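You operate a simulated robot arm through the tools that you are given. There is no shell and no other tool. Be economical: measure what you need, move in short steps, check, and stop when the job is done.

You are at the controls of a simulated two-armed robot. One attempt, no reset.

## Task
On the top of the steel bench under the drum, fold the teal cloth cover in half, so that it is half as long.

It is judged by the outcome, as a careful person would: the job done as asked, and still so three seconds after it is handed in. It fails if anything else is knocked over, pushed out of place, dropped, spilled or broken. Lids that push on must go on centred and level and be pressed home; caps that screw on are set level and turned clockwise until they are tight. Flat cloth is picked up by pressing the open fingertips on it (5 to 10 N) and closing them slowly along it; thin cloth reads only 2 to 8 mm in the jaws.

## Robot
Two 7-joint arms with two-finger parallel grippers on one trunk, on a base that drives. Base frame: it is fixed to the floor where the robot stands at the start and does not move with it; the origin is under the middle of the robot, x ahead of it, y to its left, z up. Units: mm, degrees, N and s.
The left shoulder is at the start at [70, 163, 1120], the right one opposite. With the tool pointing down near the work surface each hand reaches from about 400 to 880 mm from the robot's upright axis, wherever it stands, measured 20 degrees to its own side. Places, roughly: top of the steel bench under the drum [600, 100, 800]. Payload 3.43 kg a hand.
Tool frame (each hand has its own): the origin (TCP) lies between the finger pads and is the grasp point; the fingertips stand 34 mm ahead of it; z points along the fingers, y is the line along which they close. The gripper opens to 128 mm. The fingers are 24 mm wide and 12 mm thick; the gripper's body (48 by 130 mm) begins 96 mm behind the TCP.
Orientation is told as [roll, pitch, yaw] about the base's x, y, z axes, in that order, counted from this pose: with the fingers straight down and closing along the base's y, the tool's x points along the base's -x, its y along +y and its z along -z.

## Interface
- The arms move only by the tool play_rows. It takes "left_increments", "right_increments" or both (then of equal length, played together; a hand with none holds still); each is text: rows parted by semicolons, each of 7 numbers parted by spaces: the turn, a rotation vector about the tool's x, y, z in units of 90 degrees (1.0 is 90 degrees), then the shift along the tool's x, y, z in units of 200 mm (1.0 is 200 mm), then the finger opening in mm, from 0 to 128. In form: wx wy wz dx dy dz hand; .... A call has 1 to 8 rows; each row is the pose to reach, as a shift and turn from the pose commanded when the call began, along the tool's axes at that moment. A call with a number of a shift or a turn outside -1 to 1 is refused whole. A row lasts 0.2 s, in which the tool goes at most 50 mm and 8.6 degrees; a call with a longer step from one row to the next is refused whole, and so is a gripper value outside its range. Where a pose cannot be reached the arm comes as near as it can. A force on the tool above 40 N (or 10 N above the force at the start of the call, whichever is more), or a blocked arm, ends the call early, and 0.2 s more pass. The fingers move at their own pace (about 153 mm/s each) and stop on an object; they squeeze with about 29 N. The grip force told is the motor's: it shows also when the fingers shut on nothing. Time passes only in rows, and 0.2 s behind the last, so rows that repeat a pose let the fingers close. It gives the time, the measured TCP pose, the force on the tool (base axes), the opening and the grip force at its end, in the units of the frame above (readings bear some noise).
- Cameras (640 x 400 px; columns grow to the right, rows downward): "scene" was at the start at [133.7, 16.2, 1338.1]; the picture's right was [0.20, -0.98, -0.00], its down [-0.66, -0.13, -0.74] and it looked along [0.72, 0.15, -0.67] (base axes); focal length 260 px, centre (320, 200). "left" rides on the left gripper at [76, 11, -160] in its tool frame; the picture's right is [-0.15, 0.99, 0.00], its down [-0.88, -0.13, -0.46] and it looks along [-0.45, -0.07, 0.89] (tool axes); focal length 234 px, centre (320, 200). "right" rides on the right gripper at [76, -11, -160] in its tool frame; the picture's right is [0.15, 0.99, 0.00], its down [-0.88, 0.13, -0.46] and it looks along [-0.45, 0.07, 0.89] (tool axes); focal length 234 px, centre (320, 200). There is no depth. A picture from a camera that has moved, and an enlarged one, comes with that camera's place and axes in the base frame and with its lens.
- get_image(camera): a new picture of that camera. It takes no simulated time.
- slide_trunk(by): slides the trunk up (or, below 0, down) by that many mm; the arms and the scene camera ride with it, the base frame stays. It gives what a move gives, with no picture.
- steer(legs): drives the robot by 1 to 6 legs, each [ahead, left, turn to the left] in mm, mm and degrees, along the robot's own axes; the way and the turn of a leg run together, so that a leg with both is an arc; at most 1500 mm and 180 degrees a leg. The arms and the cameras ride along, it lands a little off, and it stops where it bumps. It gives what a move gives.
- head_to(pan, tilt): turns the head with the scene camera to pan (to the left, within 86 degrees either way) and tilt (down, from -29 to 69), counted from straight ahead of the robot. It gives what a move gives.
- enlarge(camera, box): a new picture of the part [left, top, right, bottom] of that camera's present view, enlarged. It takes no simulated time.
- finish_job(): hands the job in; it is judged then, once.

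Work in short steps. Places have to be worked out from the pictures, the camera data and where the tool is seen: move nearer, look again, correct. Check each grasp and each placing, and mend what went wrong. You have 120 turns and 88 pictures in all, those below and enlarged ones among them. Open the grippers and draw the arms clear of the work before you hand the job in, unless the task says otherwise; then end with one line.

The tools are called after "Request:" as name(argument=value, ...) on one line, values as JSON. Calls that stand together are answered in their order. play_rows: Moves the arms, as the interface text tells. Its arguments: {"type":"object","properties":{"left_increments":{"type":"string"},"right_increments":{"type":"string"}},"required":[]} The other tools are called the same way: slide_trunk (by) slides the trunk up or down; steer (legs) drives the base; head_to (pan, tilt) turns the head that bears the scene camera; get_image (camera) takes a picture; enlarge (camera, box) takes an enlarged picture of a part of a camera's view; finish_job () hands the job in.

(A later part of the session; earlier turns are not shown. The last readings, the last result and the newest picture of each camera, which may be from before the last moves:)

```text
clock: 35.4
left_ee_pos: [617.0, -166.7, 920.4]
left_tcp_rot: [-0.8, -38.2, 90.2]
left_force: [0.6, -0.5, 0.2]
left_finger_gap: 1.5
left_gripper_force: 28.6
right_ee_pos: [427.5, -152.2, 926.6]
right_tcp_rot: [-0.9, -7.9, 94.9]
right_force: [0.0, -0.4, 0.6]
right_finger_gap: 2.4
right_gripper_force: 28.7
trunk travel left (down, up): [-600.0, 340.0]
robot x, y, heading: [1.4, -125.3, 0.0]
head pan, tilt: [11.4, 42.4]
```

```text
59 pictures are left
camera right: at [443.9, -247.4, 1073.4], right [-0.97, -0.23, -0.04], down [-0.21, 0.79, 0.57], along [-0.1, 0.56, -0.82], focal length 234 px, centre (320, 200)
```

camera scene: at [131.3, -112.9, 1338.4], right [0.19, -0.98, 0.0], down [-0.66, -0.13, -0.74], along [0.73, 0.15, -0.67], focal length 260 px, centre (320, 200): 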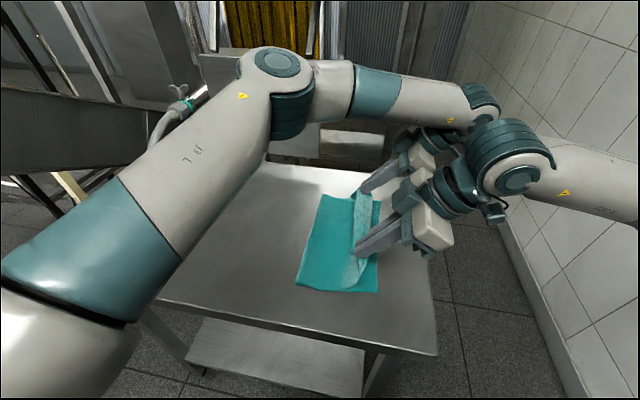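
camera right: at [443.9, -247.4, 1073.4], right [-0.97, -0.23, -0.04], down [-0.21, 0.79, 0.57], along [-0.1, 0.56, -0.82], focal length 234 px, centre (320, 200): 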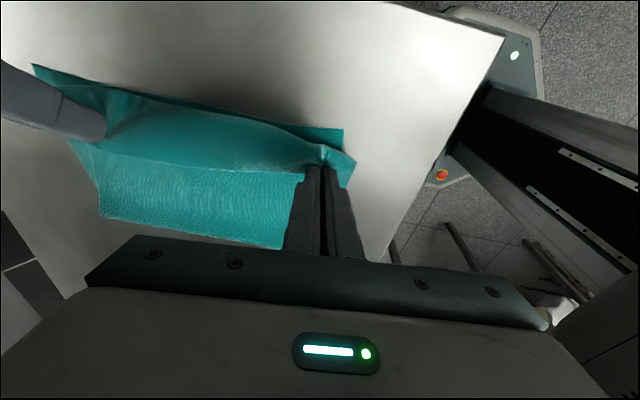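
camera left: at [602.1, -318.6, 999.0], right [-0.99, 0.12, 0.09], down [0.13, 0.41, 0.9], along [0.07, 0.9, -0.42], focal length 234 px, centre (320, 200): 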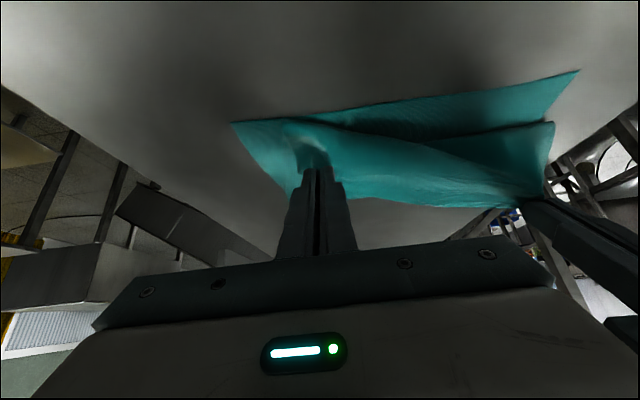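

The right hand is back level with the left. Edge C–B runs y≈−180 to −170, x 414–688. The hands should shift about 19 mm in +x to line the corners up, then lower to y≈−163.

Request:
play_rows(left_increments="0 0 0 0.02 -0.05 0 0;0 0 0 0.04 -0.1 0.01 0;0 0 0 0.08 -0.1 0.03 0;0 0 0 0.12 -0.1 0.05 0;0 0 0 0.14 -0.1 0.06 0;0 0 0 0.14 -0.1 0.06 0", right_increments="0 0 0 0.02 -0.045 0 0;0 0 0 0.04 -0.085 0.02 0;0 0 0 0.06 -0.085 0.06 0;0 0 0 0.09 -0.085 0.1 0;0 0 0 0.1 -0.085 0.13 0;0 0 0 0.1 -0.085 0.13 0")

Request:
get_image(camera="right")

Request:
get_image(camera="left")

Request:
get_image(camera="scene")

```text
clock: 36.8
left_ee_pos: [635.9, -181.4, 894.3]
left_tcp_rot: [-0.7, -38.1, 90.0]
left_force: [-14.7, -1.0, 1.9]
left_finger_gap: 1.8
left_gripper_force: 28.7
right_ee_pos: [427.8, -151.4, 926.7]
right_tcp_rot: [-1.0, -7.9, 94.9]
right_force: [14.9, 0.3, -1.8]
right_finger_gap: 2.0
right_gripper_force: 28.7
right hand out of reach, approached as far as the arm can: row 1, 2, 3, 4, 5, 6
trunk travel left (down, up): [-600.0, 340.0]
robot x, y, heading: [1.2, -126.7, 0.1]
head pan, tilt: [11.4, 42.4]
```

```text
58 pictures are left
camera right: at [444.1, -246.6, 1073.6], right [-0.97, -0.23, -0.04], down [-0.21, 0.79, 0.57], along [-0.1, 0.56, -0.82], focal length 234 px, centre (320, 200)
```

right: 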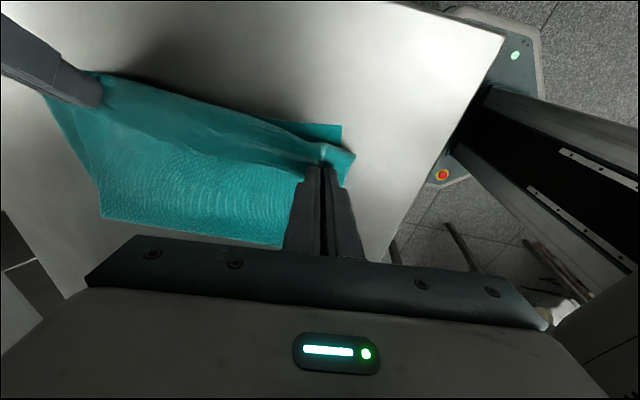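

```text
57 pictures are left
camera left: at [623.4, -338.7, 971.5], right [-0.99, 0.12, 0.08], down [0.12, 0.41, 0.9], along [0.07, 0.9, -0.42], focal length 234 px, centre (320, 200)
```

left: 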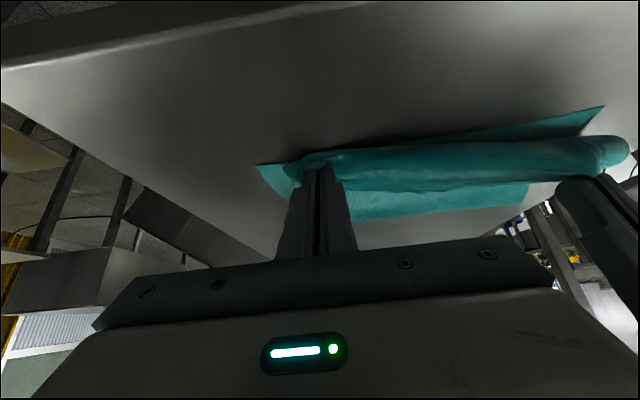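

```text
56 pictures are left
camera scene: at [133.5, -109.5, 1338.1], right [0.2, -0.98, 0.0], down [-0.66, -0.13, -0.74], along [0.72, 0.14, -0.67], focal length 260 px, centre (320, 200)
```

scene: 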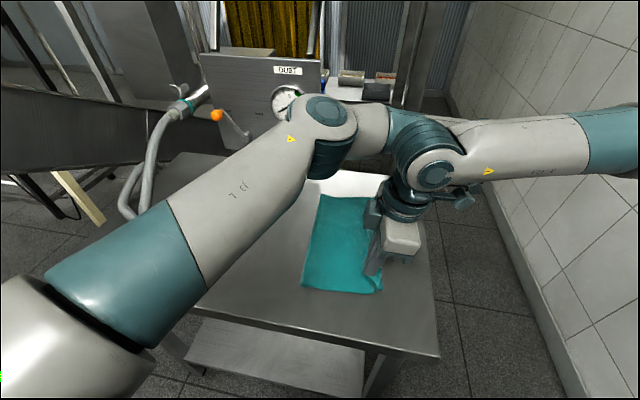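

The right wrist is pinned at a joint limit: yaw 95 is too far, mirroring the left's earlier limit. I reduce its yaw by about 25° and level it, with a small motion toward the target, to see if it frees up.

Request:
play_rows(right_increments="0 0.03 0.06 0.01 0 0 0;0 0.06 0.12 0.02 0 0.01 0;0 0.08 0.18 0.03 0 0.02 0;0 0.08 0.24 0.04 0 0.03 0;0 0.08 0.28 0.05 0 0.04 0")

```text
clock: 38.0
left_ee_pos: [636.6, -181.0, 893.7]
left_tcp_rot: [-0.7, -38.1, 90.2]
left_force: [-23.1, -2.6, 1.3]
left_finger_gap: 2.0
left_gripper_force: 28.5
right_ee_pos: [428.7, -159.7, 916.2]
right_tcp_rot: [0.9, -0.7, 69.5]
right_force: [22.9, 2.3, -1.4]
right_finger_gap: 2.3
right_gripper_force: 28.8
trunk travel left (down, up): [-600.0, 340.0]
robot x, y, heading: [-1.9, -124.7, -0.3]
head pan, tilt: [11.4, 42.4]
```

It's free again. I shift the right hand +16 mm in x to relieve the tension and lower it level with the left.

Request:
play_rows(right_increments="0 0 0 0 -0.03 0.02 0;0 0 0 -0.005 -0.06 0.05 0;0 0 0 -0.01 -0.08 0.085 0;0 0 0 -0.01 -0.08 0.11 0;0 0 0 -0.01 -0.08 0.11 0", left_increments="0 0 0 0 0 0 0;0 0 0 0 0 0 0;0 0 0 0.01 0 0.01 0;0 0 0 0.02 0 0.02 0;0 0 0 0.02 0 0.02 0")

Request:
get_image(camera="right")

Request:
get_image(camera="left")

```text
clock: 39.2
left_ee_pos: [636.9, -181.4, 888.5]
left_tcp_rot: [-0.7, -38.0, 90.3]
left_force: [-1.0, -0.5, 0.0]
left_finger_gap: 1.7
left_gripper_force: 29.6
right_ee_pos: [443.2, -163.2, 892.9]
right_tcp_rot: [1.0, -0.7, 69.7]
right_force: [0.9, -0.5, 2.8]
right_finger_gap: 2.2
right_gripper_force: 29.1
trunk travel left (down, up): [-600.0, 340.0]
robot x, y, heading: [-0.1, -129.7, 0.0]
head pan, tilt: [11.4, 42.4]
```

```text
55 pictures are left
camera right: at [429.2, -239.9, 1051.2], right [-0.98, 0.21, 0.02], down [0.19, 0.86, 0.47], along [0.08, 0.46, -0.88], focal length 234 px, centre (320, 200)
```

right: 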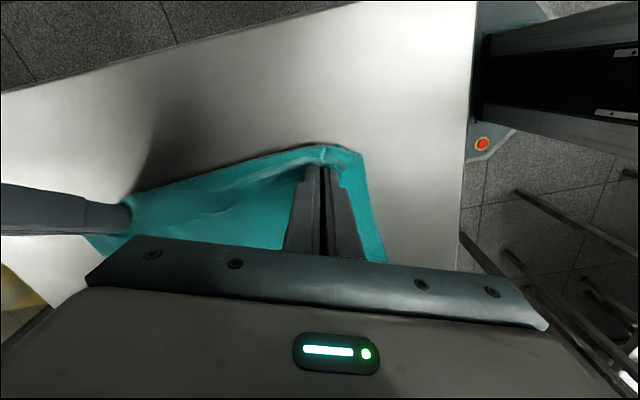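

```text
54 pictures are left
camera left: at [623.5, -338.7, 966.9], right [-0.99, 0.12, 0.08], down [0.12, 0.41, 0.9], along [0.08, 0.9, -0.42], focal length 234 px, centre (320, 200)
```

left: 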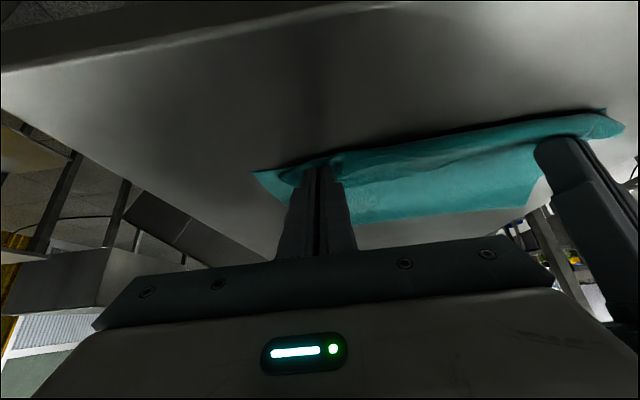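

The upper edge lies along the lower edge and both tips are at the cloth. I release by opening slowly, then draw both hands back.

Request:
play_rows(left_increments="0 0 0 0 0 0 6;0 0 0 0 0 0 14;0 0 0 0 0 0 24;0 0 0 0 0 0 34;0 0 0 0 0 -0.05 34;0 0 0 0 0 -0.15 34;0 0 0 0 0 -0.3 34;0 0 0 0 0 -0.5 34", right_increments="0 0 0 0 0 0 6;0 0 0 0 0 0 14;0 0 0 0 0 0 24;0 0 0 0 0 0 34;0 0 0 0 0 -0.05 34;0 0 0 0 0 -0.15 34;0 0 0 0 0 -0.3 34;0 0 0 0 0 -0.5 34")

Request:
get_image(camera="right")

Request:
get_image(camera="scene")

```text
clock: 41.0
left_ee_pos: [641.4, -198.5, 977.7]
left_tcp_rot: [-1.6, -37.2, 93.7]
left_force: [-0.1, -0.5, 0.1]
left_finger_gap: 34.0
left_gripper_force: 0.1
left hand out of reach, approached as far as the arm can: row 8
right_ee_pos: [434.7, -170.5, 984.6]
right_tcp_rot: [1.2, 0.8, 70.7]
right_force: [0.5, -0.6, 0.3]
right_finger_gap: 34.0
right_gripper_force: 0.1
trunk travel left (down, up): [-600.0, 340.0]
robot x, y, heading: [0.8, -125.0, -0.4]
head pan, tilt: [11.4, 42.4]
```

```text
53 pictures are left
camera right: at [424.5, -243.5, 1143.8], right [-0.98, 0.19, 0.02], down [0.18, 0.88, 0.45], along [0.06, 0.44, -0.89], focal length 234 px, centre (320, 200)
```

right: 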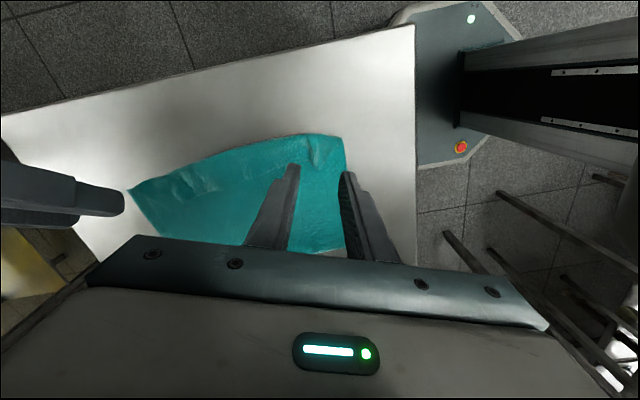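

```text
52 pictures are left
camera scene: at [131.8, -107.9, 1338.2], right [0.2, -0.98, 0.0], down [-0.66, -0.13, -0.74], along [0.73, 0.14, -0.67], focal length 260 px, centre (320, 200)
```

scene: 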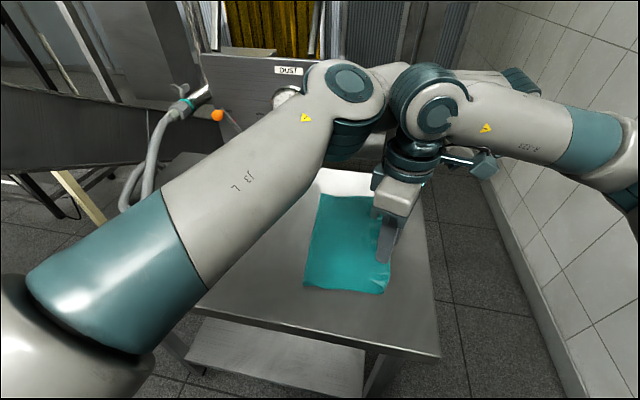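

Both hands are released. I draw them apart: the right out to the right, the left up and back to the left while levelling. Then I'll inspect.

Request:
play_rows(left_increments="0 0.05 0 -0.1 0 0 34;0 0.1 0 -0.2 0 0 34;0 0.15 0 -0.3 0 0.03 34;0 0.2 0 -0.4 0 0.06 34;0 0.25 0 -0.5 0 0.1 34;0 0.3 0 -0.6 0 0.14 34;0 0.35 0 -0.7 0 0.18 34;0 0.4 0 -0.8 0 0.23 34", right_increments="0 0 0 0.1 0 0 34;0 0 0 0.22 0 0 34;0 0 0 0.35 0 -0.05 34;0 0 0 0.5 0 -0.1 34;0 0 0 0.62 0 -0.15 34;0 0 0 0.75 0 -0.2 34;0 0 0 0.87 0 -0.25 34;0 0 0 1 0 -0.3 34")

Request:
play_rows(left_increments="0 0 0 -0.15 0 0 34;0 0 0 -0.3 0 0 34;0 0 0 -0.45 0 0 34;0 0 0 -0.6 0 0 34;0 0 0 -0.75 0 0 34;0 0 0 -0.9 0 0 34;0 0 0 -1 0 0 34")

Request:
get_image(camera="scene")

Request:
get_image(camera="left")

```text
clock: 42.8
left_ee_pos: [624.0, -70.2, 1028.3]
left_tcp_rot: [-0.7, -2.1, 89.8]
left_force: [0.0, -0.1, 1.0]
left_finger_gap: 33.9
left_gripper_force: 0.1
right_ee_pos: [375.0, -352.1, 1051.9]
right_tcp_rot: [0.9, -0.5, 69.7]
right_force: [-0.1, 0.6, -0.3]
right_finger_gap: 33.8
right_gripper_force: 0.1
trunk travel left (down, up): [-600.0, 340.0]
robot x, y, heading: [-3.7, -125.1, -0.2]
head pan, tilt: [11.4, 42.4]
```

```text
clock: 44.4
left_ee_pos: [626.2, 128.6, 1035.5]
left_tcp_rot: [-0.6, -2.1, 89.9]
left_force: [0.0, 1.0, 0.2]
left_finger_gap: 34.1
left_gripper_force: 0.0
right_ee_pos: [375.7, -350.9, 1050.2]
right_tcp_rot: [1.1, -0.6, 69.8]
right_force: [0.4, 0.0, 0.5]
right_finger_gap: 33.9
right_gripper_force: 0.1
trunk travel left (down, up): [-600.0, 340.0]
robot x, y, heading: [0.5, -122.1, -0.0]
head pan, tilt: [11.4, 42.4]
```

```text
51 pictures are left
camera scene: at [133.2, -108.9, 1338.2], right [0.2, -0.98, 0.0], down [-0.66, -0.13, -0.74], along [0.72, 0.14, -0.67], focal length 260 px, centre (320, 200)
```

scene: 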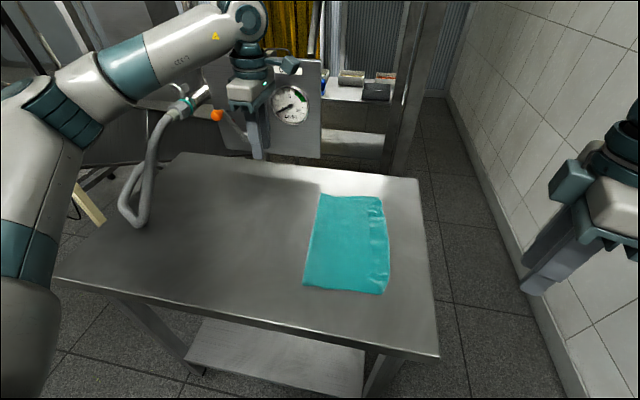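

```text
50 pictures are left
camera left: at [613.5, 47.3, 1191.9], right [-0.99, 0.15, -0.01], down [0.13, 0.86, 0.49], along [0.08, 0.48, -0.87], focal length 234 px, centre (320, 200)
```

left: 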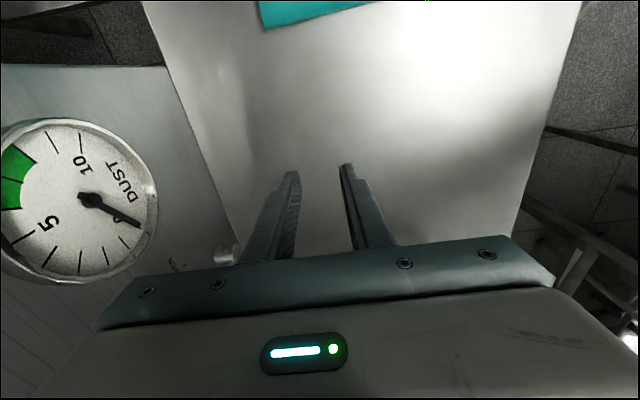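

Very good. I enlarge the cloth to check the edges and corners.

Request:
enlarge(camera="scene", box=[280, 170, 440, 310])

```text
2.86 times, centred on (360, 240) of scene
camera zoom: at [133.2, -108.9, 1338.2], right [0.2, -0.98, 0.0], down [-0.66, -0.13, -0.74], along [0.72, 0.14, -0.67], focal length 742 px, centre (206, 86)
```

zoom: 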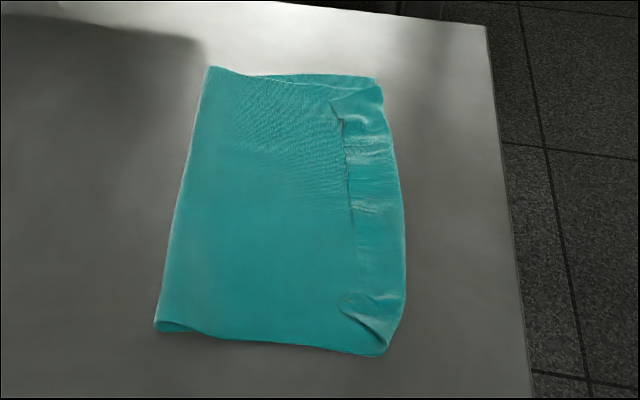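

There is a strip along the right side that could be a turned-back flap. I look at it closely with the left wrist camera from above: first I move the left hand over it, high.

Request:
play_rows(left_increments="0 0 0 0.15 0 0 34;0 0 0 0.3 0 0 34;0 0 0 0.45 0 0 34;0 0 0 0.6 0 0 34;0 0 0 0.75 0 0 34;0 0 0 0.9 0 0 34;0 0 0 1 0 0 34")

Request:
play_rows(left_increments="0 0 0 0.15 0 0 34;0 0 0 0.3 0 0 34;0 0 0 0.45 0 0 34;0 0 0 0.6 0 0 34;0 0 0 0.75 0 0 34")

Request:
get_image(camera="left")

```text
clock: 46.0
left_ee_pos: [626.7, -72.9, 1028.1]
left_tcp_rot: [-0.6, -2.1, 89.8]
left_force: [-0.2, -0.2, -0.1]
left_finger_gap: 33.9
left_gripper_force: 0.1
right_ee_pos: [377.1, -352.8, 1050.1]
right_tcp_rot: [0.9, -0.6, 69.7]
right_force: [0.4, 0.6, 0.4]
right_finger_gap: 34.0
right_gripper_force: 0.0
trunk travel left (down, up): [-600.0, 340.0]
robot x, y, heading: [1.7, -124.7, -0.1]
head pan, tilt: [11.4, 42.4]
```

```text
clock: 47.2
left_ee_pos: [626.6, -223.5, 1021.3]
left_tcp_rot: [-0.6, -2.2, 89.9]
left_force: [1.1, 0.6, -0.2]
left_finger_gap: 34.1
left_gripper_force: 0.0
right_ee_pos: [376.6, -352.4, 1051.1]
right_tcp_rot: [1.1, -0.6, 69.7]
right_force: [0.6, 0.5, -0.9]
right_finger_gap: 34.0
right_gripper_force: 0.0
trunk travel left (down, up): [-600.0, 340.0]
robot x, y, heading: [1.3, -124.4, -0.1]
head pan, tilt: [11.4, 42.4]
```

```text
48 pictures are left
camera left: at [612.2, -304.0, 1178.0], right [-0.99, 0.15, -0.01], down [0.13, 0.86, 0.49], along [0.08, 0.48, -0.87], focal length 234 px, centre (320, 200)
```

left: 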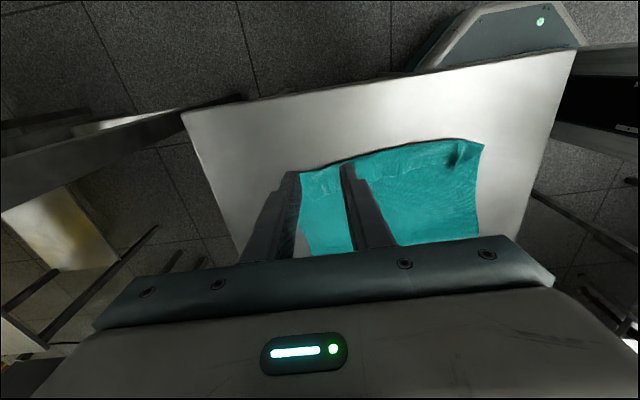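

Request:
enlarge(camera="left", box=[280, 120, 500, 260])

Request:
enlarge(camera="scene", box=[350, 180, 410, 220])

Request:
enlarge(camera="scene", box=[345, 255, 410, 300])

```text
2.86 times, centred on (390, 190) of left
camera zoom: at [612.2, -304.0, 1178.0], right [-0.99, 0.15, -0.01], down [0.13, 0.86, 0.49], along [0.08, 0.48, -0.87], focal length 669 px, centre (120, 229)
```

zoom: 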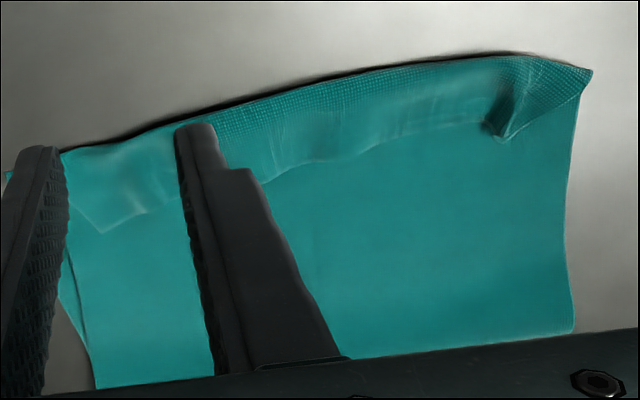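

```text
10.00 times, centred on (380, 200) of scene
camera zoom: at [133.2, -110.8, 1338.2], right [0.2, -0.98, 0.0], down [-0.66, -0.13, -0.74], along [0.72, 0.15, -0.67], focal length 2598 px, centre (-280, 200)
```

zoom: 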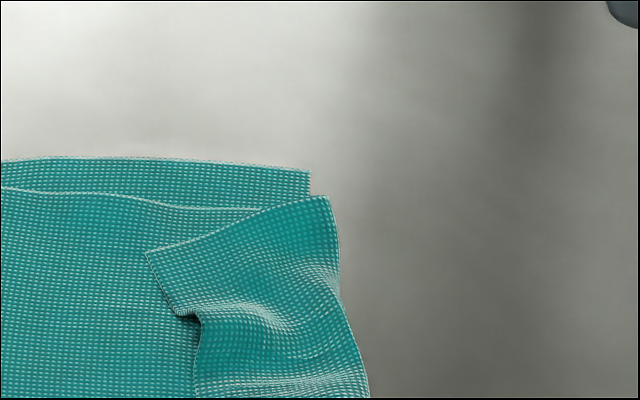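

```text
8.89 times, centred on (378, 278) of scene
camera zoom: at [133.2, -110.8, 1338.2], right [0.2, -0.98, 0.0], down [-0.66, -0.13, -0.74], along [0.72, 0.15, -0.67], focal length 2310 px, centre (-191, -489)
```

zoom: 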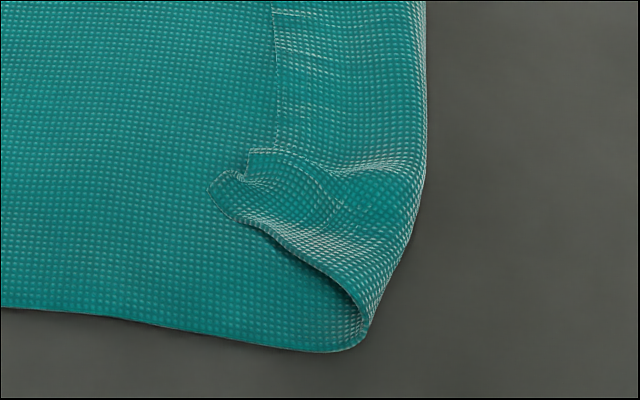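

The zooms show that the upper layer loops past the lower edge and turns back about 45 mm, because it wasn't laid down taut. I'll re-grip that flap at its two puckers, about (439,−148) and (633,−135), stand the layer up again, and lay it down taut. To avoid the right wrist limit, I first turn the right hand to yaw −90, mirroring the left.

Request:
play_rows(right_increments="0 0 0.09 0 0 0 34;0 0 0.18 0 0 0 34;0 0 0.27 0 0 0 34;0 0 0.36 0 0 0 34;0 0 0.45 0 0 0 34;0 0 0.54 0 0 0 34;0 0 0.63 0 0 0 34;0 0 0.72 0 0 0 34")

Request:
play_rows(right_increments="0 0 0.09 -0.05 0 0 34;0 0 0.18 -0.1 0 0 34;0 0 0.27 -0.15 0 0 34;0 0 0.36 -0.2 0 0 34;0 0 0.45 -0.25 0 0 34;0 0 0.54 -0.3 0 0 34;0 0 0.63 -0.3 0 0 34;0 0 0.72 -0.3 0 0 34")

Request:
play_rows(right_increments="0 0 0.09 0 0 0 34;0 0 0.18 0 0 0 34;0 0 0.27 0 0 0 34;0 0 0.33 0 0 0 34;0 0 0.33 0 0 0 34")

```text
clock: 49.0
left_ee_pos: [626.0, -221.7, 1021.6]
left_tcp_rot: [-0.6, -2.1, 89.9]
left_force: [-0.1, 0.7, -1.7]
left_finger_gap: 34.3
left_gripper_force: 0.0
right_ee_pos: [377.0, -354.2, 1051.4]
right_tcp_rot: [1.0, 0.7, 4.9]
right_force: [0.3, -0.4, -0.3]
right_finger_gap: 34.0
right_gripper_force: 0.1
trunk travel left (down, up): [-600.0, 340.0]
robot x, y, heading: [1.4, -125.8, -0.1]
head pan, tilt: [11.4, 42.4]
```

```text
clock: 50.8
left_ee_pos: [626.0, -221.7, 1021.1]
left_tcp_rot: [-0.6, -2.1, 89.8]
left_force: [0.4, 0.1, -0.3]
left_finger_gap: 34.0
left_gripper_force: 0.1
right_ee_pos: [435.4, -348.2, 1050.2]
right_tcp_rot: [-0.1, 1.1, -60.1]
right_force: [0.5, -0.3, -0.4]
right_finger_gap: 33.8
right_gripper_force: 0.0
trunk travel left (down, up): [-600.0, 340.0]
robot x, y, heading: [-2.5, -126.3, -0.1]
head pan, tilt: [11.4, 42.4]
```

```text
clock: 52.0
left_ee_pos: [625.9, -220.9, 1020.9]
left_tcp_rot: [-0.7, -2.0, 89.7]
left_force: [-0.4, 0.1, 0.8]
left_finger_gap: 33.9
left_gripper_force: 0.0
right_ee_pos: [436.4, -347.7, 1051.4]
right_tcp_rot: [-0.7, 0.9, -89.7]
right_force: [0.2, -0.7, 0.2]
right_finger_gap: 33.8
right_gripper_force: 0.1
trunk travel left (down, up): [-600.0, 340.0]
robot x, y, heading: [-3.3, -130.0, -0.1]
head pan, tilt: [11.4, 42.4]
```

Yaw −90 works for the right hand. I move both hands above the puckers at about 35 mm clearance and look.

Request:
play_rows(left_increments="0 0 0 -0.05 -0.01 0.02 34;0 0 0 -0.1 -0.02 0.06 34;0 0 0 -0.15 -0.03 0.12 34;0 0 0 -0.2 -0.04 0.18 34;0 0 0 -0.25 -0.04 0.25 34;0 0 0 -0.3 -0.04 0.32 34;0 0 0 -0.36 -0.04 0.4 34;0 0 0 -0.405 -0.04 0.455 34", right_increments="0 0 0 0.12 0 0.02 34;0 0 0 0.25 0 0.06 34;0 0 0 0.38 0 0.13 34;0 0 0 0.5 0 0.2 34;0 0 0 0.63 0 0.28 34;0 0 0 0.76 0.01 0.37 34;0 0 0 0.88 0.01 0.46 34;0 0 0 1 0.01 0.55 34")

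Request:
get_image(camera="left")

Request:
get_image(camera="right")

Request:
get_image(camera="scene")

```text
clock: 53.8
left_ee_pos: [636.3, -135.9, 934.2]
left_tcp_rot: [-0.5, -2.1, 89.8]
left_force: [0.4, 0.5, 0.2]
left_finger_gap: 34.3
left_gripper_force: 0.0
right_ee_pos: [436.6, -148.2, 943.1]
right_tcp_rot: [-0.7, 0.8, -89.7]
right_force: [0.9, 0.2, 0.1]
right_finger_gap: 34.1
right_gripper_force: 0.1
trunk travel left (down, up): [-600.0, 340.0]
robot x, y, heading: [-0.6, -123.4, -0.3]
head pan, tilt: [11.4, 42.4]
```

```text
44 pictures are left
camera left: at [622.8, -217.0, 1090.6], right [-0.99, 0.15, 0.0], down [0.13, 0.86, 0.49], along [0.08, 0.48, -0.87], focal length 234 px, centre (320, 200)
```

left: 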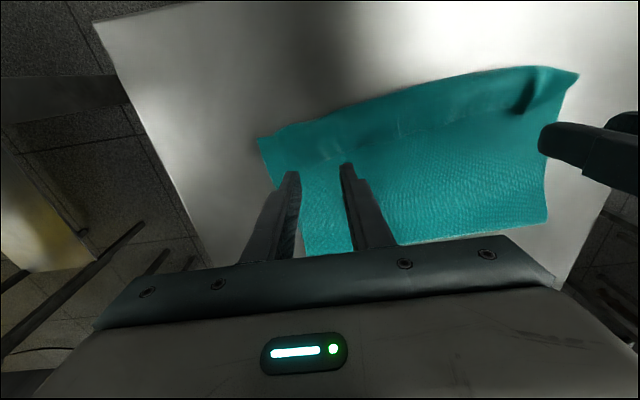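

```text
43 pictures are left
camera right: at [427.0, -73.4, 1103.6], right [0.99, 0.15, -0.01], down [0.14, -0.89, 0.44], along [0.06, -0.44, -0.9], focal length 234 px, centre (320, 200)
```

right: 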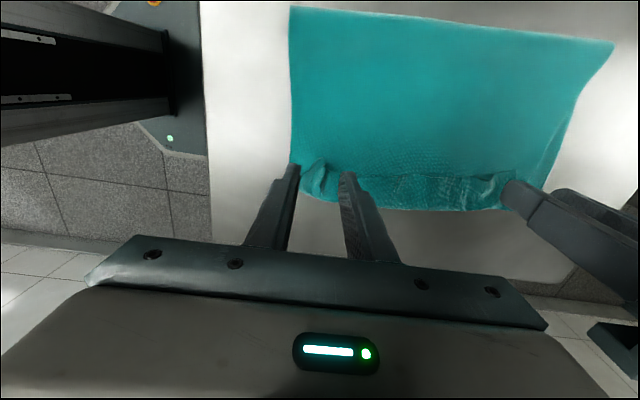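

```text
42 pictures are left
camera scene: at [134.0, -108.2, 1338.1], right [0.2, -0.98, 0.0], down [-0.66, -0.13, -0.74], along [0.72, 0.14, -0.67], focal length 260 px, centre (320, 200)
```

scene: 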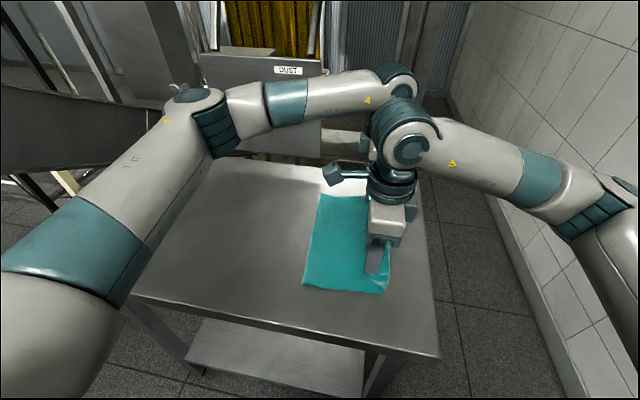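

Clear view. I enlarge the right and left wrist views around the fingertips to place the grips.

Request:
enlarge(camera="right", box=[270, 130, 570, 230])

Request:
enlarge(camera="left", box=[240, 60, 590, 260])

```text
2.13 times, centred on (420, 180) of right
camera zoom: at [427.0, -73.4, 1103.6], right [0.99, 0.15, -0.01], down [0.14, -0.89, 0.44], along [0.06, -0.44, -0.9], focal length 500 px, centre (107, 243)
```

zoom: 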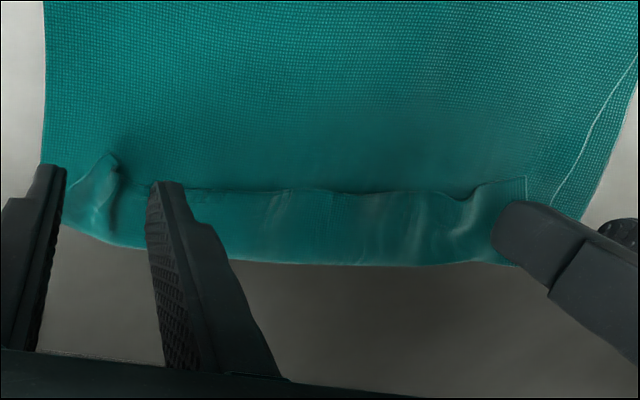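

```text
1.83 times, centred on (415, 160) of left
camera zoom: at [622.8, -217.0, 1090.6], right [-0.99, 0.15, 0.0], down [0.13, 0.86, 0.49], along [0.08, 0.48, -0.87], focal length 428 px, centre (146, 273)
```

zoom: 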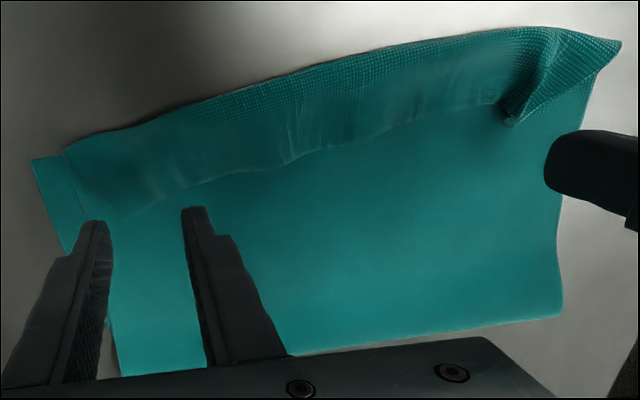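

Grip targets: near pucker at (441,−156), far pucker at (631,−145). I lower both hands to just above the flap.

Request:
play_rows(left_increments="0 0 0 0.02 0.01 0.05 34;0 0 0 0.045 0.025 0.1 34;0 0 0 0.045 0.025 0.16 34;0 0 0 0.045 0.025 0.205 34;0 0 0 0.045 0.025 0.215 34", right_increments="0 0 0 -0.02 0.01 0.05 34;0 0 0 -0.04 0.02 0.12 34;0 0 0 -0.04 0.02 0.19 34;0 0 0 -0.04 0.02 0.25 34;0 0 0 -0.04 0.02 0.26 34")

```text
clock: 55.0
left_ee_pos: [629.5, -144.5, 892.0]
left_tcp_rot: [-0.6, -2.1, 89.9]
left_force: [0.0, -0.7, -0.4]
left_finger_gap: 34.0
left_gripper_force: 0.1
right_ee_pos: [439.6, -155.6, 891.6]
right_tcp_rot: [-0.7, 0.9, -89.6]
right_force: [0.7, -0.3, 0.4]
right_finger_gap: 33.9
right_gripper_force: 0.1
trunk travel left (down, up): [-600.0, 340.0]
robot x, y, heading: [1.7, -123.3, -0.1]
head pan, tilt: [11.4, 42.4]
```

No contact yet at z≈892. I go down another 4 mm or so.

Request:
play_rows(left_increments="0 0 0 0 0 0.012 34;0 0 0 0 0 0.024 34;0 0 0 0 0 0.024 34", right_increments="0 0 0 0 0 0.012 34;0 0 0 0 0 0.024 34;0 0 0 0 0 0.024 34")

```text
clock: 55.8
left_ee_pos: [629.0, -145.1, 888.6]
left_tcp_rot: [-0.7, -2.0, 89.8]
left_force: [0.5, 0.6, 4.5]
left_finger_gap: 34.1
left_gripper_force: 0.1
right_ee_pos: [437.9, -152.9, 887.5]
right_tcp_rot: [-0.7, 0.9, -89.6]
right_force: [1.1, -0.3, 4.6]
right_finger_gap: 34.3
right_gripper_force: 0.0
trunk travel left (down, up): [-600.0, 340.0]
robot x, y, heading: [-1.9, -128.2, -0.1]
head pan, tilt: [11.4, 42.4]
```

About 4.5 N on each hand. I close slowly with a slight follow-up press to pinch just the flap.

Request:
play_rows(left_increments="0 0 0 0 0 0.004 30;0 0 0 0 0 0.005 25;0 0 0 0 0 0.006 20;0 0 0 0 0 0.006 16;0 0 0 0 0 0.006 12;0 0 0 0 0 0.006 8;0 0 0 0 0 0.006 4;0 0 0 0 0 0.006 0", right_increments="0 0 0 0 0 0.004 30;0 0 0 0 0 0.005 25;0 0 0 0 0 0.006 20;0 0 0 0 0 0.006 16;0 0 0 0 0 0.006 12;0 0 0 0 0 0.006 8;0 0 0 0 0 0.006 4;0 0 0 0 0 0.006 0")

Request:
get_image(camera="left")

Request:
get_image(camera="right")

```text
clock: 57.6
left_ee_pos: [629.7, -143.9, 887.0]
left_tcp_rot: [-0.6, -2.2, 89.6]
left_force: [-13.7, -0.8, 15.8]
left_finger_gap: 3.0
left_gripper_force: 29.1
right_ee_pos: [436.9, -153.8, 886.9]
right_tcp_rot: [-0.5, 0.8, -89.7]
right_force: [12.5, 1.4, 7.9]
right_finger_gap: 2.5
right_gripper_force: 28.9
trunk travel left (down, up): [-600.0, 340.0]
robot x, y, heading: [2.3, -121.2, -0.1]
head pan, tilt: [11.4, 42.4]
```

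```text
39 pictures are left
camera left: at [614.3, -225.6, 1043.4], right [-0.99, 0.15, -0.01], down [0.13, 0.86, 0.49], along [0.08, 0.48, -0.87], focal length 234 px, centre (320, 200)
```

left: 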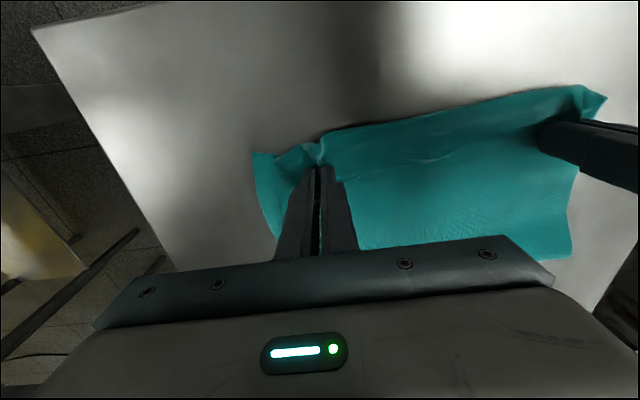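

```text
38 pictures are left
camera right: at [426.7, -79.4, 1047.1], right [0.99, 0.15, -0.01], down [0.14, -0.89, 0.44], along [0.06, -0.44, -0.9], focal length 234 px, centre (320, 200)
```

right: 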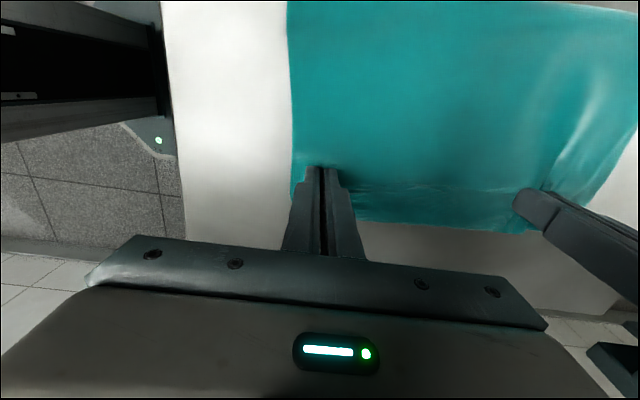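

Both gripped at 2.5–3 mm. I relax the x tension slightly, lift 45 mm and check which layers came up.

Request:
play_rows(left_increments="0 0 0 0 0.02 -0.06 0;0 0 0 0 0.02 -0.12 0;0 0 0 0 0.02 -0.18 0;0 0 0 0 0.02 -0.23 0", right_increments="0 0 0 0 0 -0.06 0;0 0 0 0 0 -0.12 0;0 0 0 0 0 -0.18 0;0 0 0 0 0 -0.23 0")

Request:
get_image(camera="left")

Request:
get_image(camera="right")

```text
clock: 58.6
left_ee_pos: [624.9, -146.0, 931.8]
left_tcp_rot: [-0.6, -2.1, 89.8]
left_force: [-5.5, -0.9, 0.5]
left_finger_gap: 3.1
left_gripper_force: 29.2
right_ee_pos: [437.6, -153.6, 931.3]
right_tcp_rot: [-0.8, 1.0, -89.6]
right_force: [5.7, -0.5, -0.1]
right_finger_gap: 2.6
right_gripper_force: 28.8
trunk travel left (down, up): [-600.0, 340.0]
robot x, y, heading: [1.0, -125.4, 0.2]
head pan, tilt: [11.4, 42.4]
```

```text
37 pictures are left
camera left: at [611.2, -228.2, 1088.0], right [-0.99, 0.15, 0.0], down [0.13, 0.86, 0.49], along [0.08, 0.48, -0.87], focal length 234 px, centre (320, 200)
```

left: 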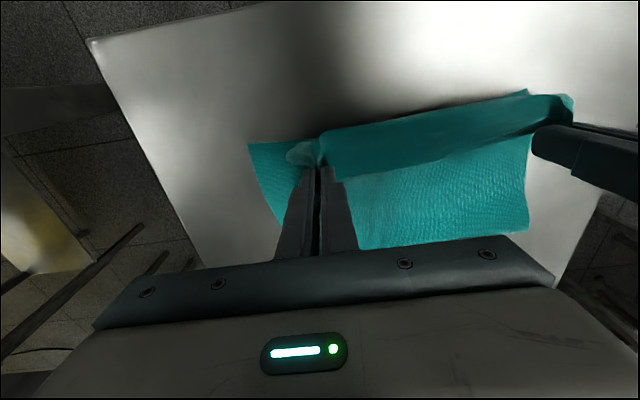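

```text
36 pictures are left
camera right: at [427.9, -79.7, 1091.3], right [0.99, 0.15, -0.01], down [0.14, -0.89, 0.44], along [0.06, -0.44, -0.9], focal length 234 px, centre (320, 200)
```

right: 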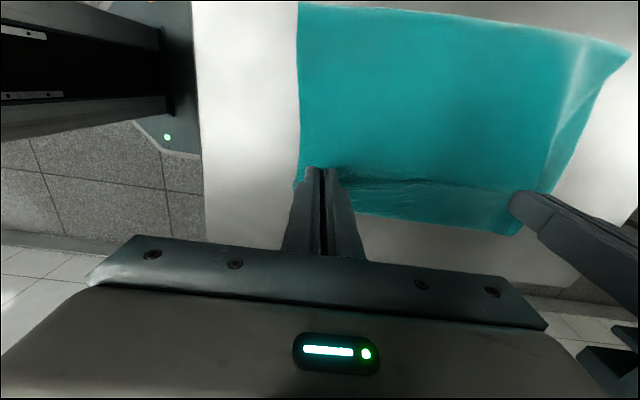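

The upper layer rises alone and the lower corners stay flat. I raise and carry the edge back to stand vertical over y≈+20.

Request:
play_rows(left_increments="0 0 0 -0.04 0 -0.15 0;0 0 0 -0.1 0 -0.3 0;0 0 0 -0.2 0 -0.4 0;0 0 0 -0.32 0 -0.48 0;0 0 0 -0.45 0 -0.54 0;0 0 0 -0.6 0 -0.58 0;0 0 0 -0.74 0 -0.6 0;0 0 0 -0.85 0 -0.62 0", right_increments="0 0 0 0.04 0 -0.15 0;0 0 0 0.1 0 -0.3 0;0 0 0 0.2 0 -0.4 0;0 0 0 0.32 0 -0.48 0;0 0 0 0.45 0 -0.54 0;0 0 0 0.6 0 -0.58 0;0 0 0 0.74 0 -0.6 0;0 0 0 0.85 0 -0.62 0")

Request:
get_image(camera="scene")

Request:
get_image(camera="left")

```text
clock: 60.4
left_ee_pos: [627.4, 20.9, 1060.6]
left_tcp_rot: [-0.6, -2.1, 89.7]
left_force: [-5.8, -1.0, -0.1]
left_finger_gap: 2.8
left_gripper_force: 28.9
right_ee_pos: [438.9, 16.6, 1058.0]
right_tcp_rot: [-0.7, 0.8, -89.7]
right_force: [4.9, 1.1, 0.4]
right_finger_gap: 2.8
right_gripper_force: 29.1
trunk travel left (down, up): [-600.0, 340.0]
robot x, y, heading: [0.2, -126.3, -0.0]
head pan, tilt: [11.4, 42.4]
```

```text
35 pictures are left
camera scene: at [133.1, -107.5, 1338.1], right [0.2, -0.98, 0.0], down [-0.66, -0.13, -0.74], along [0.72, 0.14, -0.67], focal length 260 px, centre (320, 200)
```

scene: 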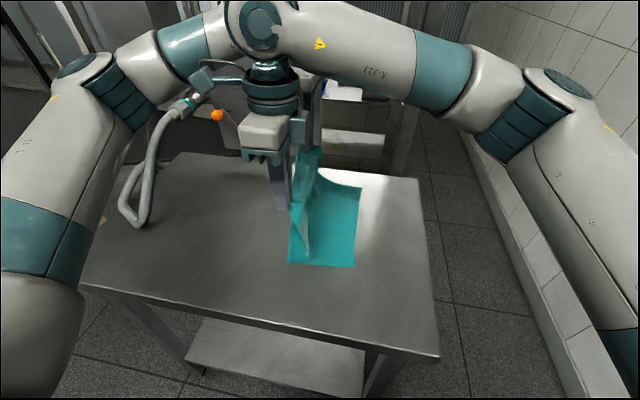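

```text
34 pictures are left
camera left: at [612.8, -60.8, 1217.3], right [-0.99, 0.15, 0.0], down [0.13, 0.86, 0.49], along [0.08, 0.48, -0.87], focal length 234 px, centre (320, 200)
```

left: 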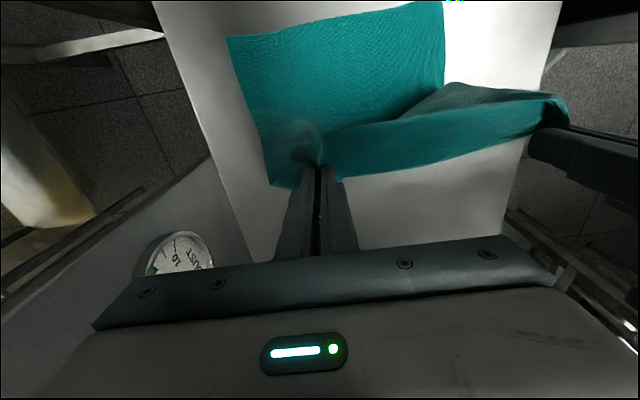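

The whole cloth was dragged about 55 mm toward +y and 40 mm in +x. The lower edge is now at y≈−113, which is fine on the bench. I check how the grips hold before laying it down.

Request:
enlarge(camera="scene", box=[260, 130, 380, 280])

Request:
get_image(camera="right")

```text
2.67 times, centred on (320, 205) of scene
camera zoom: at [133.1, -107.5, 1338.1], right [0.2, -0.98, 0.0], down [-0.66, -0.13, -0.74], along [0.72, 0.14, -0.67], focal length 693 px, centre (320, 187)
```

zoom: 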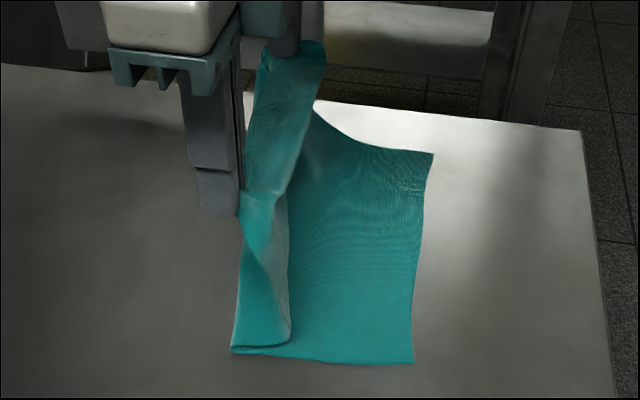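

```text
32 pictures are left
camera right: at [429.1, 90.5, 1218.1], right [0.99, 0.15, -0.01], down [0.14, -0.89, 0.44], along [0.06, -0.44, -0.9], focal length 234 px, centre (320, 200)
```

right: 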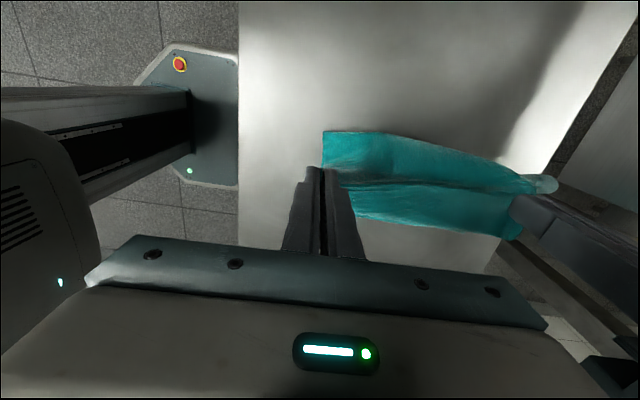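

The grips look good, but there's slack in the upper layer: the fold is at y≈25 and should be near +75. I raise a bit more and move back +65 mm in y (+20 mm in x) so the fold line re-forms at the right place.

Request:
play_rows(left_increments="0 0 0 -0.06 -0.02 -0.04 0;0 0 0 -0.12 -0.04 -0.08 0;0 0 0 -0.18 -0.06 -0.1 0;0 0 0 -0.24 -0.08 -0.1 0;0 0 0 -0.3 -0.1 -0.1 0;0 0 0 -0.34 -0.1 -0.1 0", right_increments="0 0 0 0.06 0.02 -0.04 0;0 0 0 0.12 0.04 -0.08 0;0 0 0 0.18 0.06 -0.1 0;0 0 0 0.24 0.08 -0.1 0;0 0 0 0.3 0.1 -0.1 0;0 0 0 0.34 0.1 -0.1 0")

Request:
enlarge(camera="scene", box=[240, 120, 400, 290])

Request:
get_image(camera="left")

```text
clock: 61.8
left_ee_pos: [645.7, 86.6, 1084.3]
left_tcp_rot: [-0.6, -2.1, 89.8]
left_force: [-4.3, -0.1, -0.3]
left_finger_gap: 2.9
left_gripper_force: 29.4
right_ee_pos: [458.0, 82.7, 1079.6]
right_tcp_rot: [-0.8, 0.9, -89.7]
right_force: [4.1, 0.6, 1.5]
right_finger_gap: 2.4
right_gripper_force: 28.8
trunk travel left (down, up): [-600.0, 340.0]
robot x, y, heading: [-2.2, -125.6, 0.1]
head pan, tilt: [11.4, 42.4]
```

```text
2.35 times, centred on (320, 205) of scene
camera zoom: at [133.2, -108.5, 1338.2], right [0.2, -0.98, 0.0], down [-0.66, -0.13, -0.74], along [0.72, 0.14, -0.67], focal length 611 px, centre (320, 188)
```

zoom: 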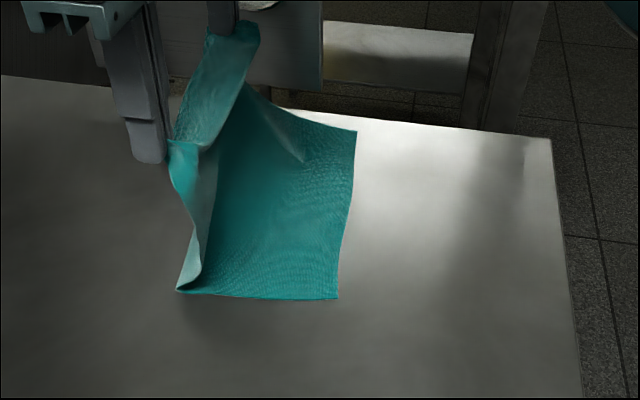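

```text
30 pictures are left
camera left: at [632.0, 5.8, 1240.4], right [-0.99, 0.15, 0.0], down [0.13, 0.86, 0.49], along [0.08, 0.48, -0.87], focal length 234 px, centre (320, 200)
```

left: 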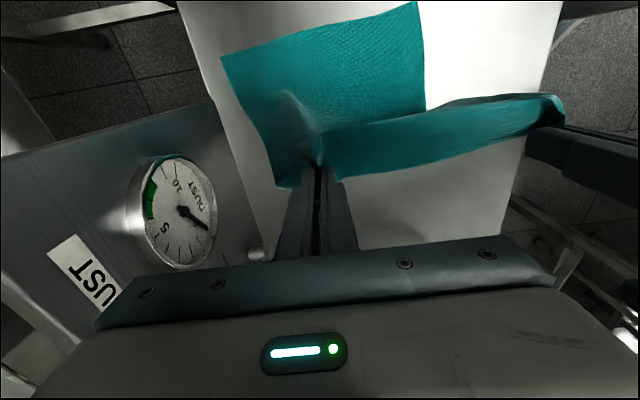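

The left hand evidently pinched the lower layer too, so the whole cloth is being dragged along. I lower both hands to about 25 mm above the bench, release only the left, and keep the right's corner.

Request:
play_rows(left_increments="0 0 0 0 0 0.13 0;0 0 0 0 0 0.26 0;0 0 0 0 0 0.39 0;0 0 0 0 0 0.52 0;0 0 0 0 0 0.65 0;0 0 0 0 0 0.79 0;0 0 0 0 0 0.79 20;0 0 0 0 0 0.79 50", right_increments="0 0 0 0 0 0.13 0;0 0 0 0 0 0.26 0;0 0 0 0 0 0.39 0;0 0 0 0 0 0.52 0;0 0 0 0 0 0.65 0;0 0 0 0 0 0.77 0;0 0 0 0 0 0.77 0;0 0 0 0 0 0.77 0")

Request:
play_rows(left_increments="0 0 0 0 0 -0.2 50;0 0 0 0 0 -0.4 50;0 0 0 0 -0.1 -0.6 50;0 0 0 0 -0.1 -0.6 50")

Request:
get_image(camera="left")

Request:
enlarge(camera="scene", box=[220, 130, 400, 290])

```text
clock: 63.6
left_ee_pos: [647.1, 93.6, 924.5]
left_tcp_rot: [-0.7, -2.2, 89.8]
left_force: [1.1, 0.3, 0.4]
left_finger_gap: 50.0
left_gripper_force: 0.2
right_ee_pos: [458.3, 82.7, 924.5]
right_tcp_rot: [-0.6, 0.9, -89.7]
right_force: [-0.4, -0.1, -0.3]
right_finger_gap: 2.5
right_gripper_force: 29.0
trunk travel left (down, up): [-600.0, 340.0]
robot x, y, heading: [-3.1, -124.2, -0.4]
head pan, tilt: [11.4, 42.4]
```

```text
clock: 64.6
left_ee_pos: [666.8, 90.0, 1046.7]
left_tcp_rot: [-0.6, -2.2, 89.8]
left_force: [0.0, 0.1, 0.5]
left_finger_gap: 49.9
left_gripper_force: 0.0
right_ee_pos: [457.5, 83.0, 925.2]
right_tcp_rot: [-0.7, 0.9, -89.6]
right_force: [0.0, -0.1, -0.1]
right_finger_gap: 2.5
right_gripper_force: 28.9
trunk travel left (down, up): [-600.0, 340.0]
robot x, y, heading: [-3.4, -127.6, -0.3]
head pan, tilt: [11.4, 42.4]
```

```text
29 pictures are left
camera left: at [653.3, 8.1, 1202.2], right [-0.99, 0.15, 0.0], down [0.13, 0.86, 0.49], along [0.08, 0.48, -0.87], focal length 234 px, centre (320, 200)
```

left: 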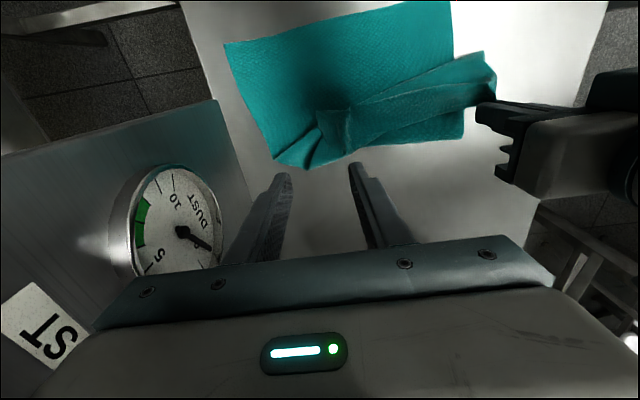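

```text
2.50 times, centred on (310, 210) of scene
camera zoom: at [133.4, -108.5, 1338.1], right [0.2, -0.98, 0.0], down [-0.66, -0.13, -0.74], along [0.72, 0.14, -0.67], focal length 650 px, centre (345, 175)
```

zoom: 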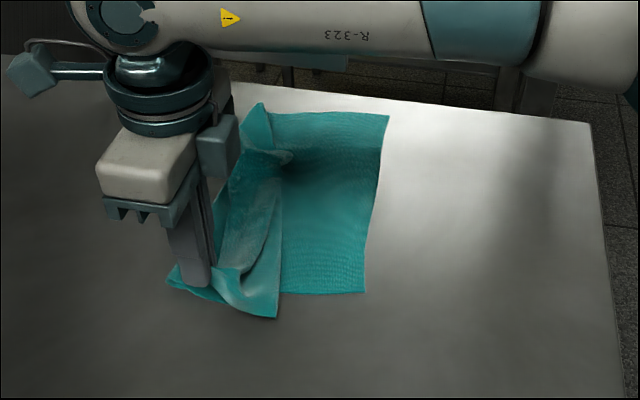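

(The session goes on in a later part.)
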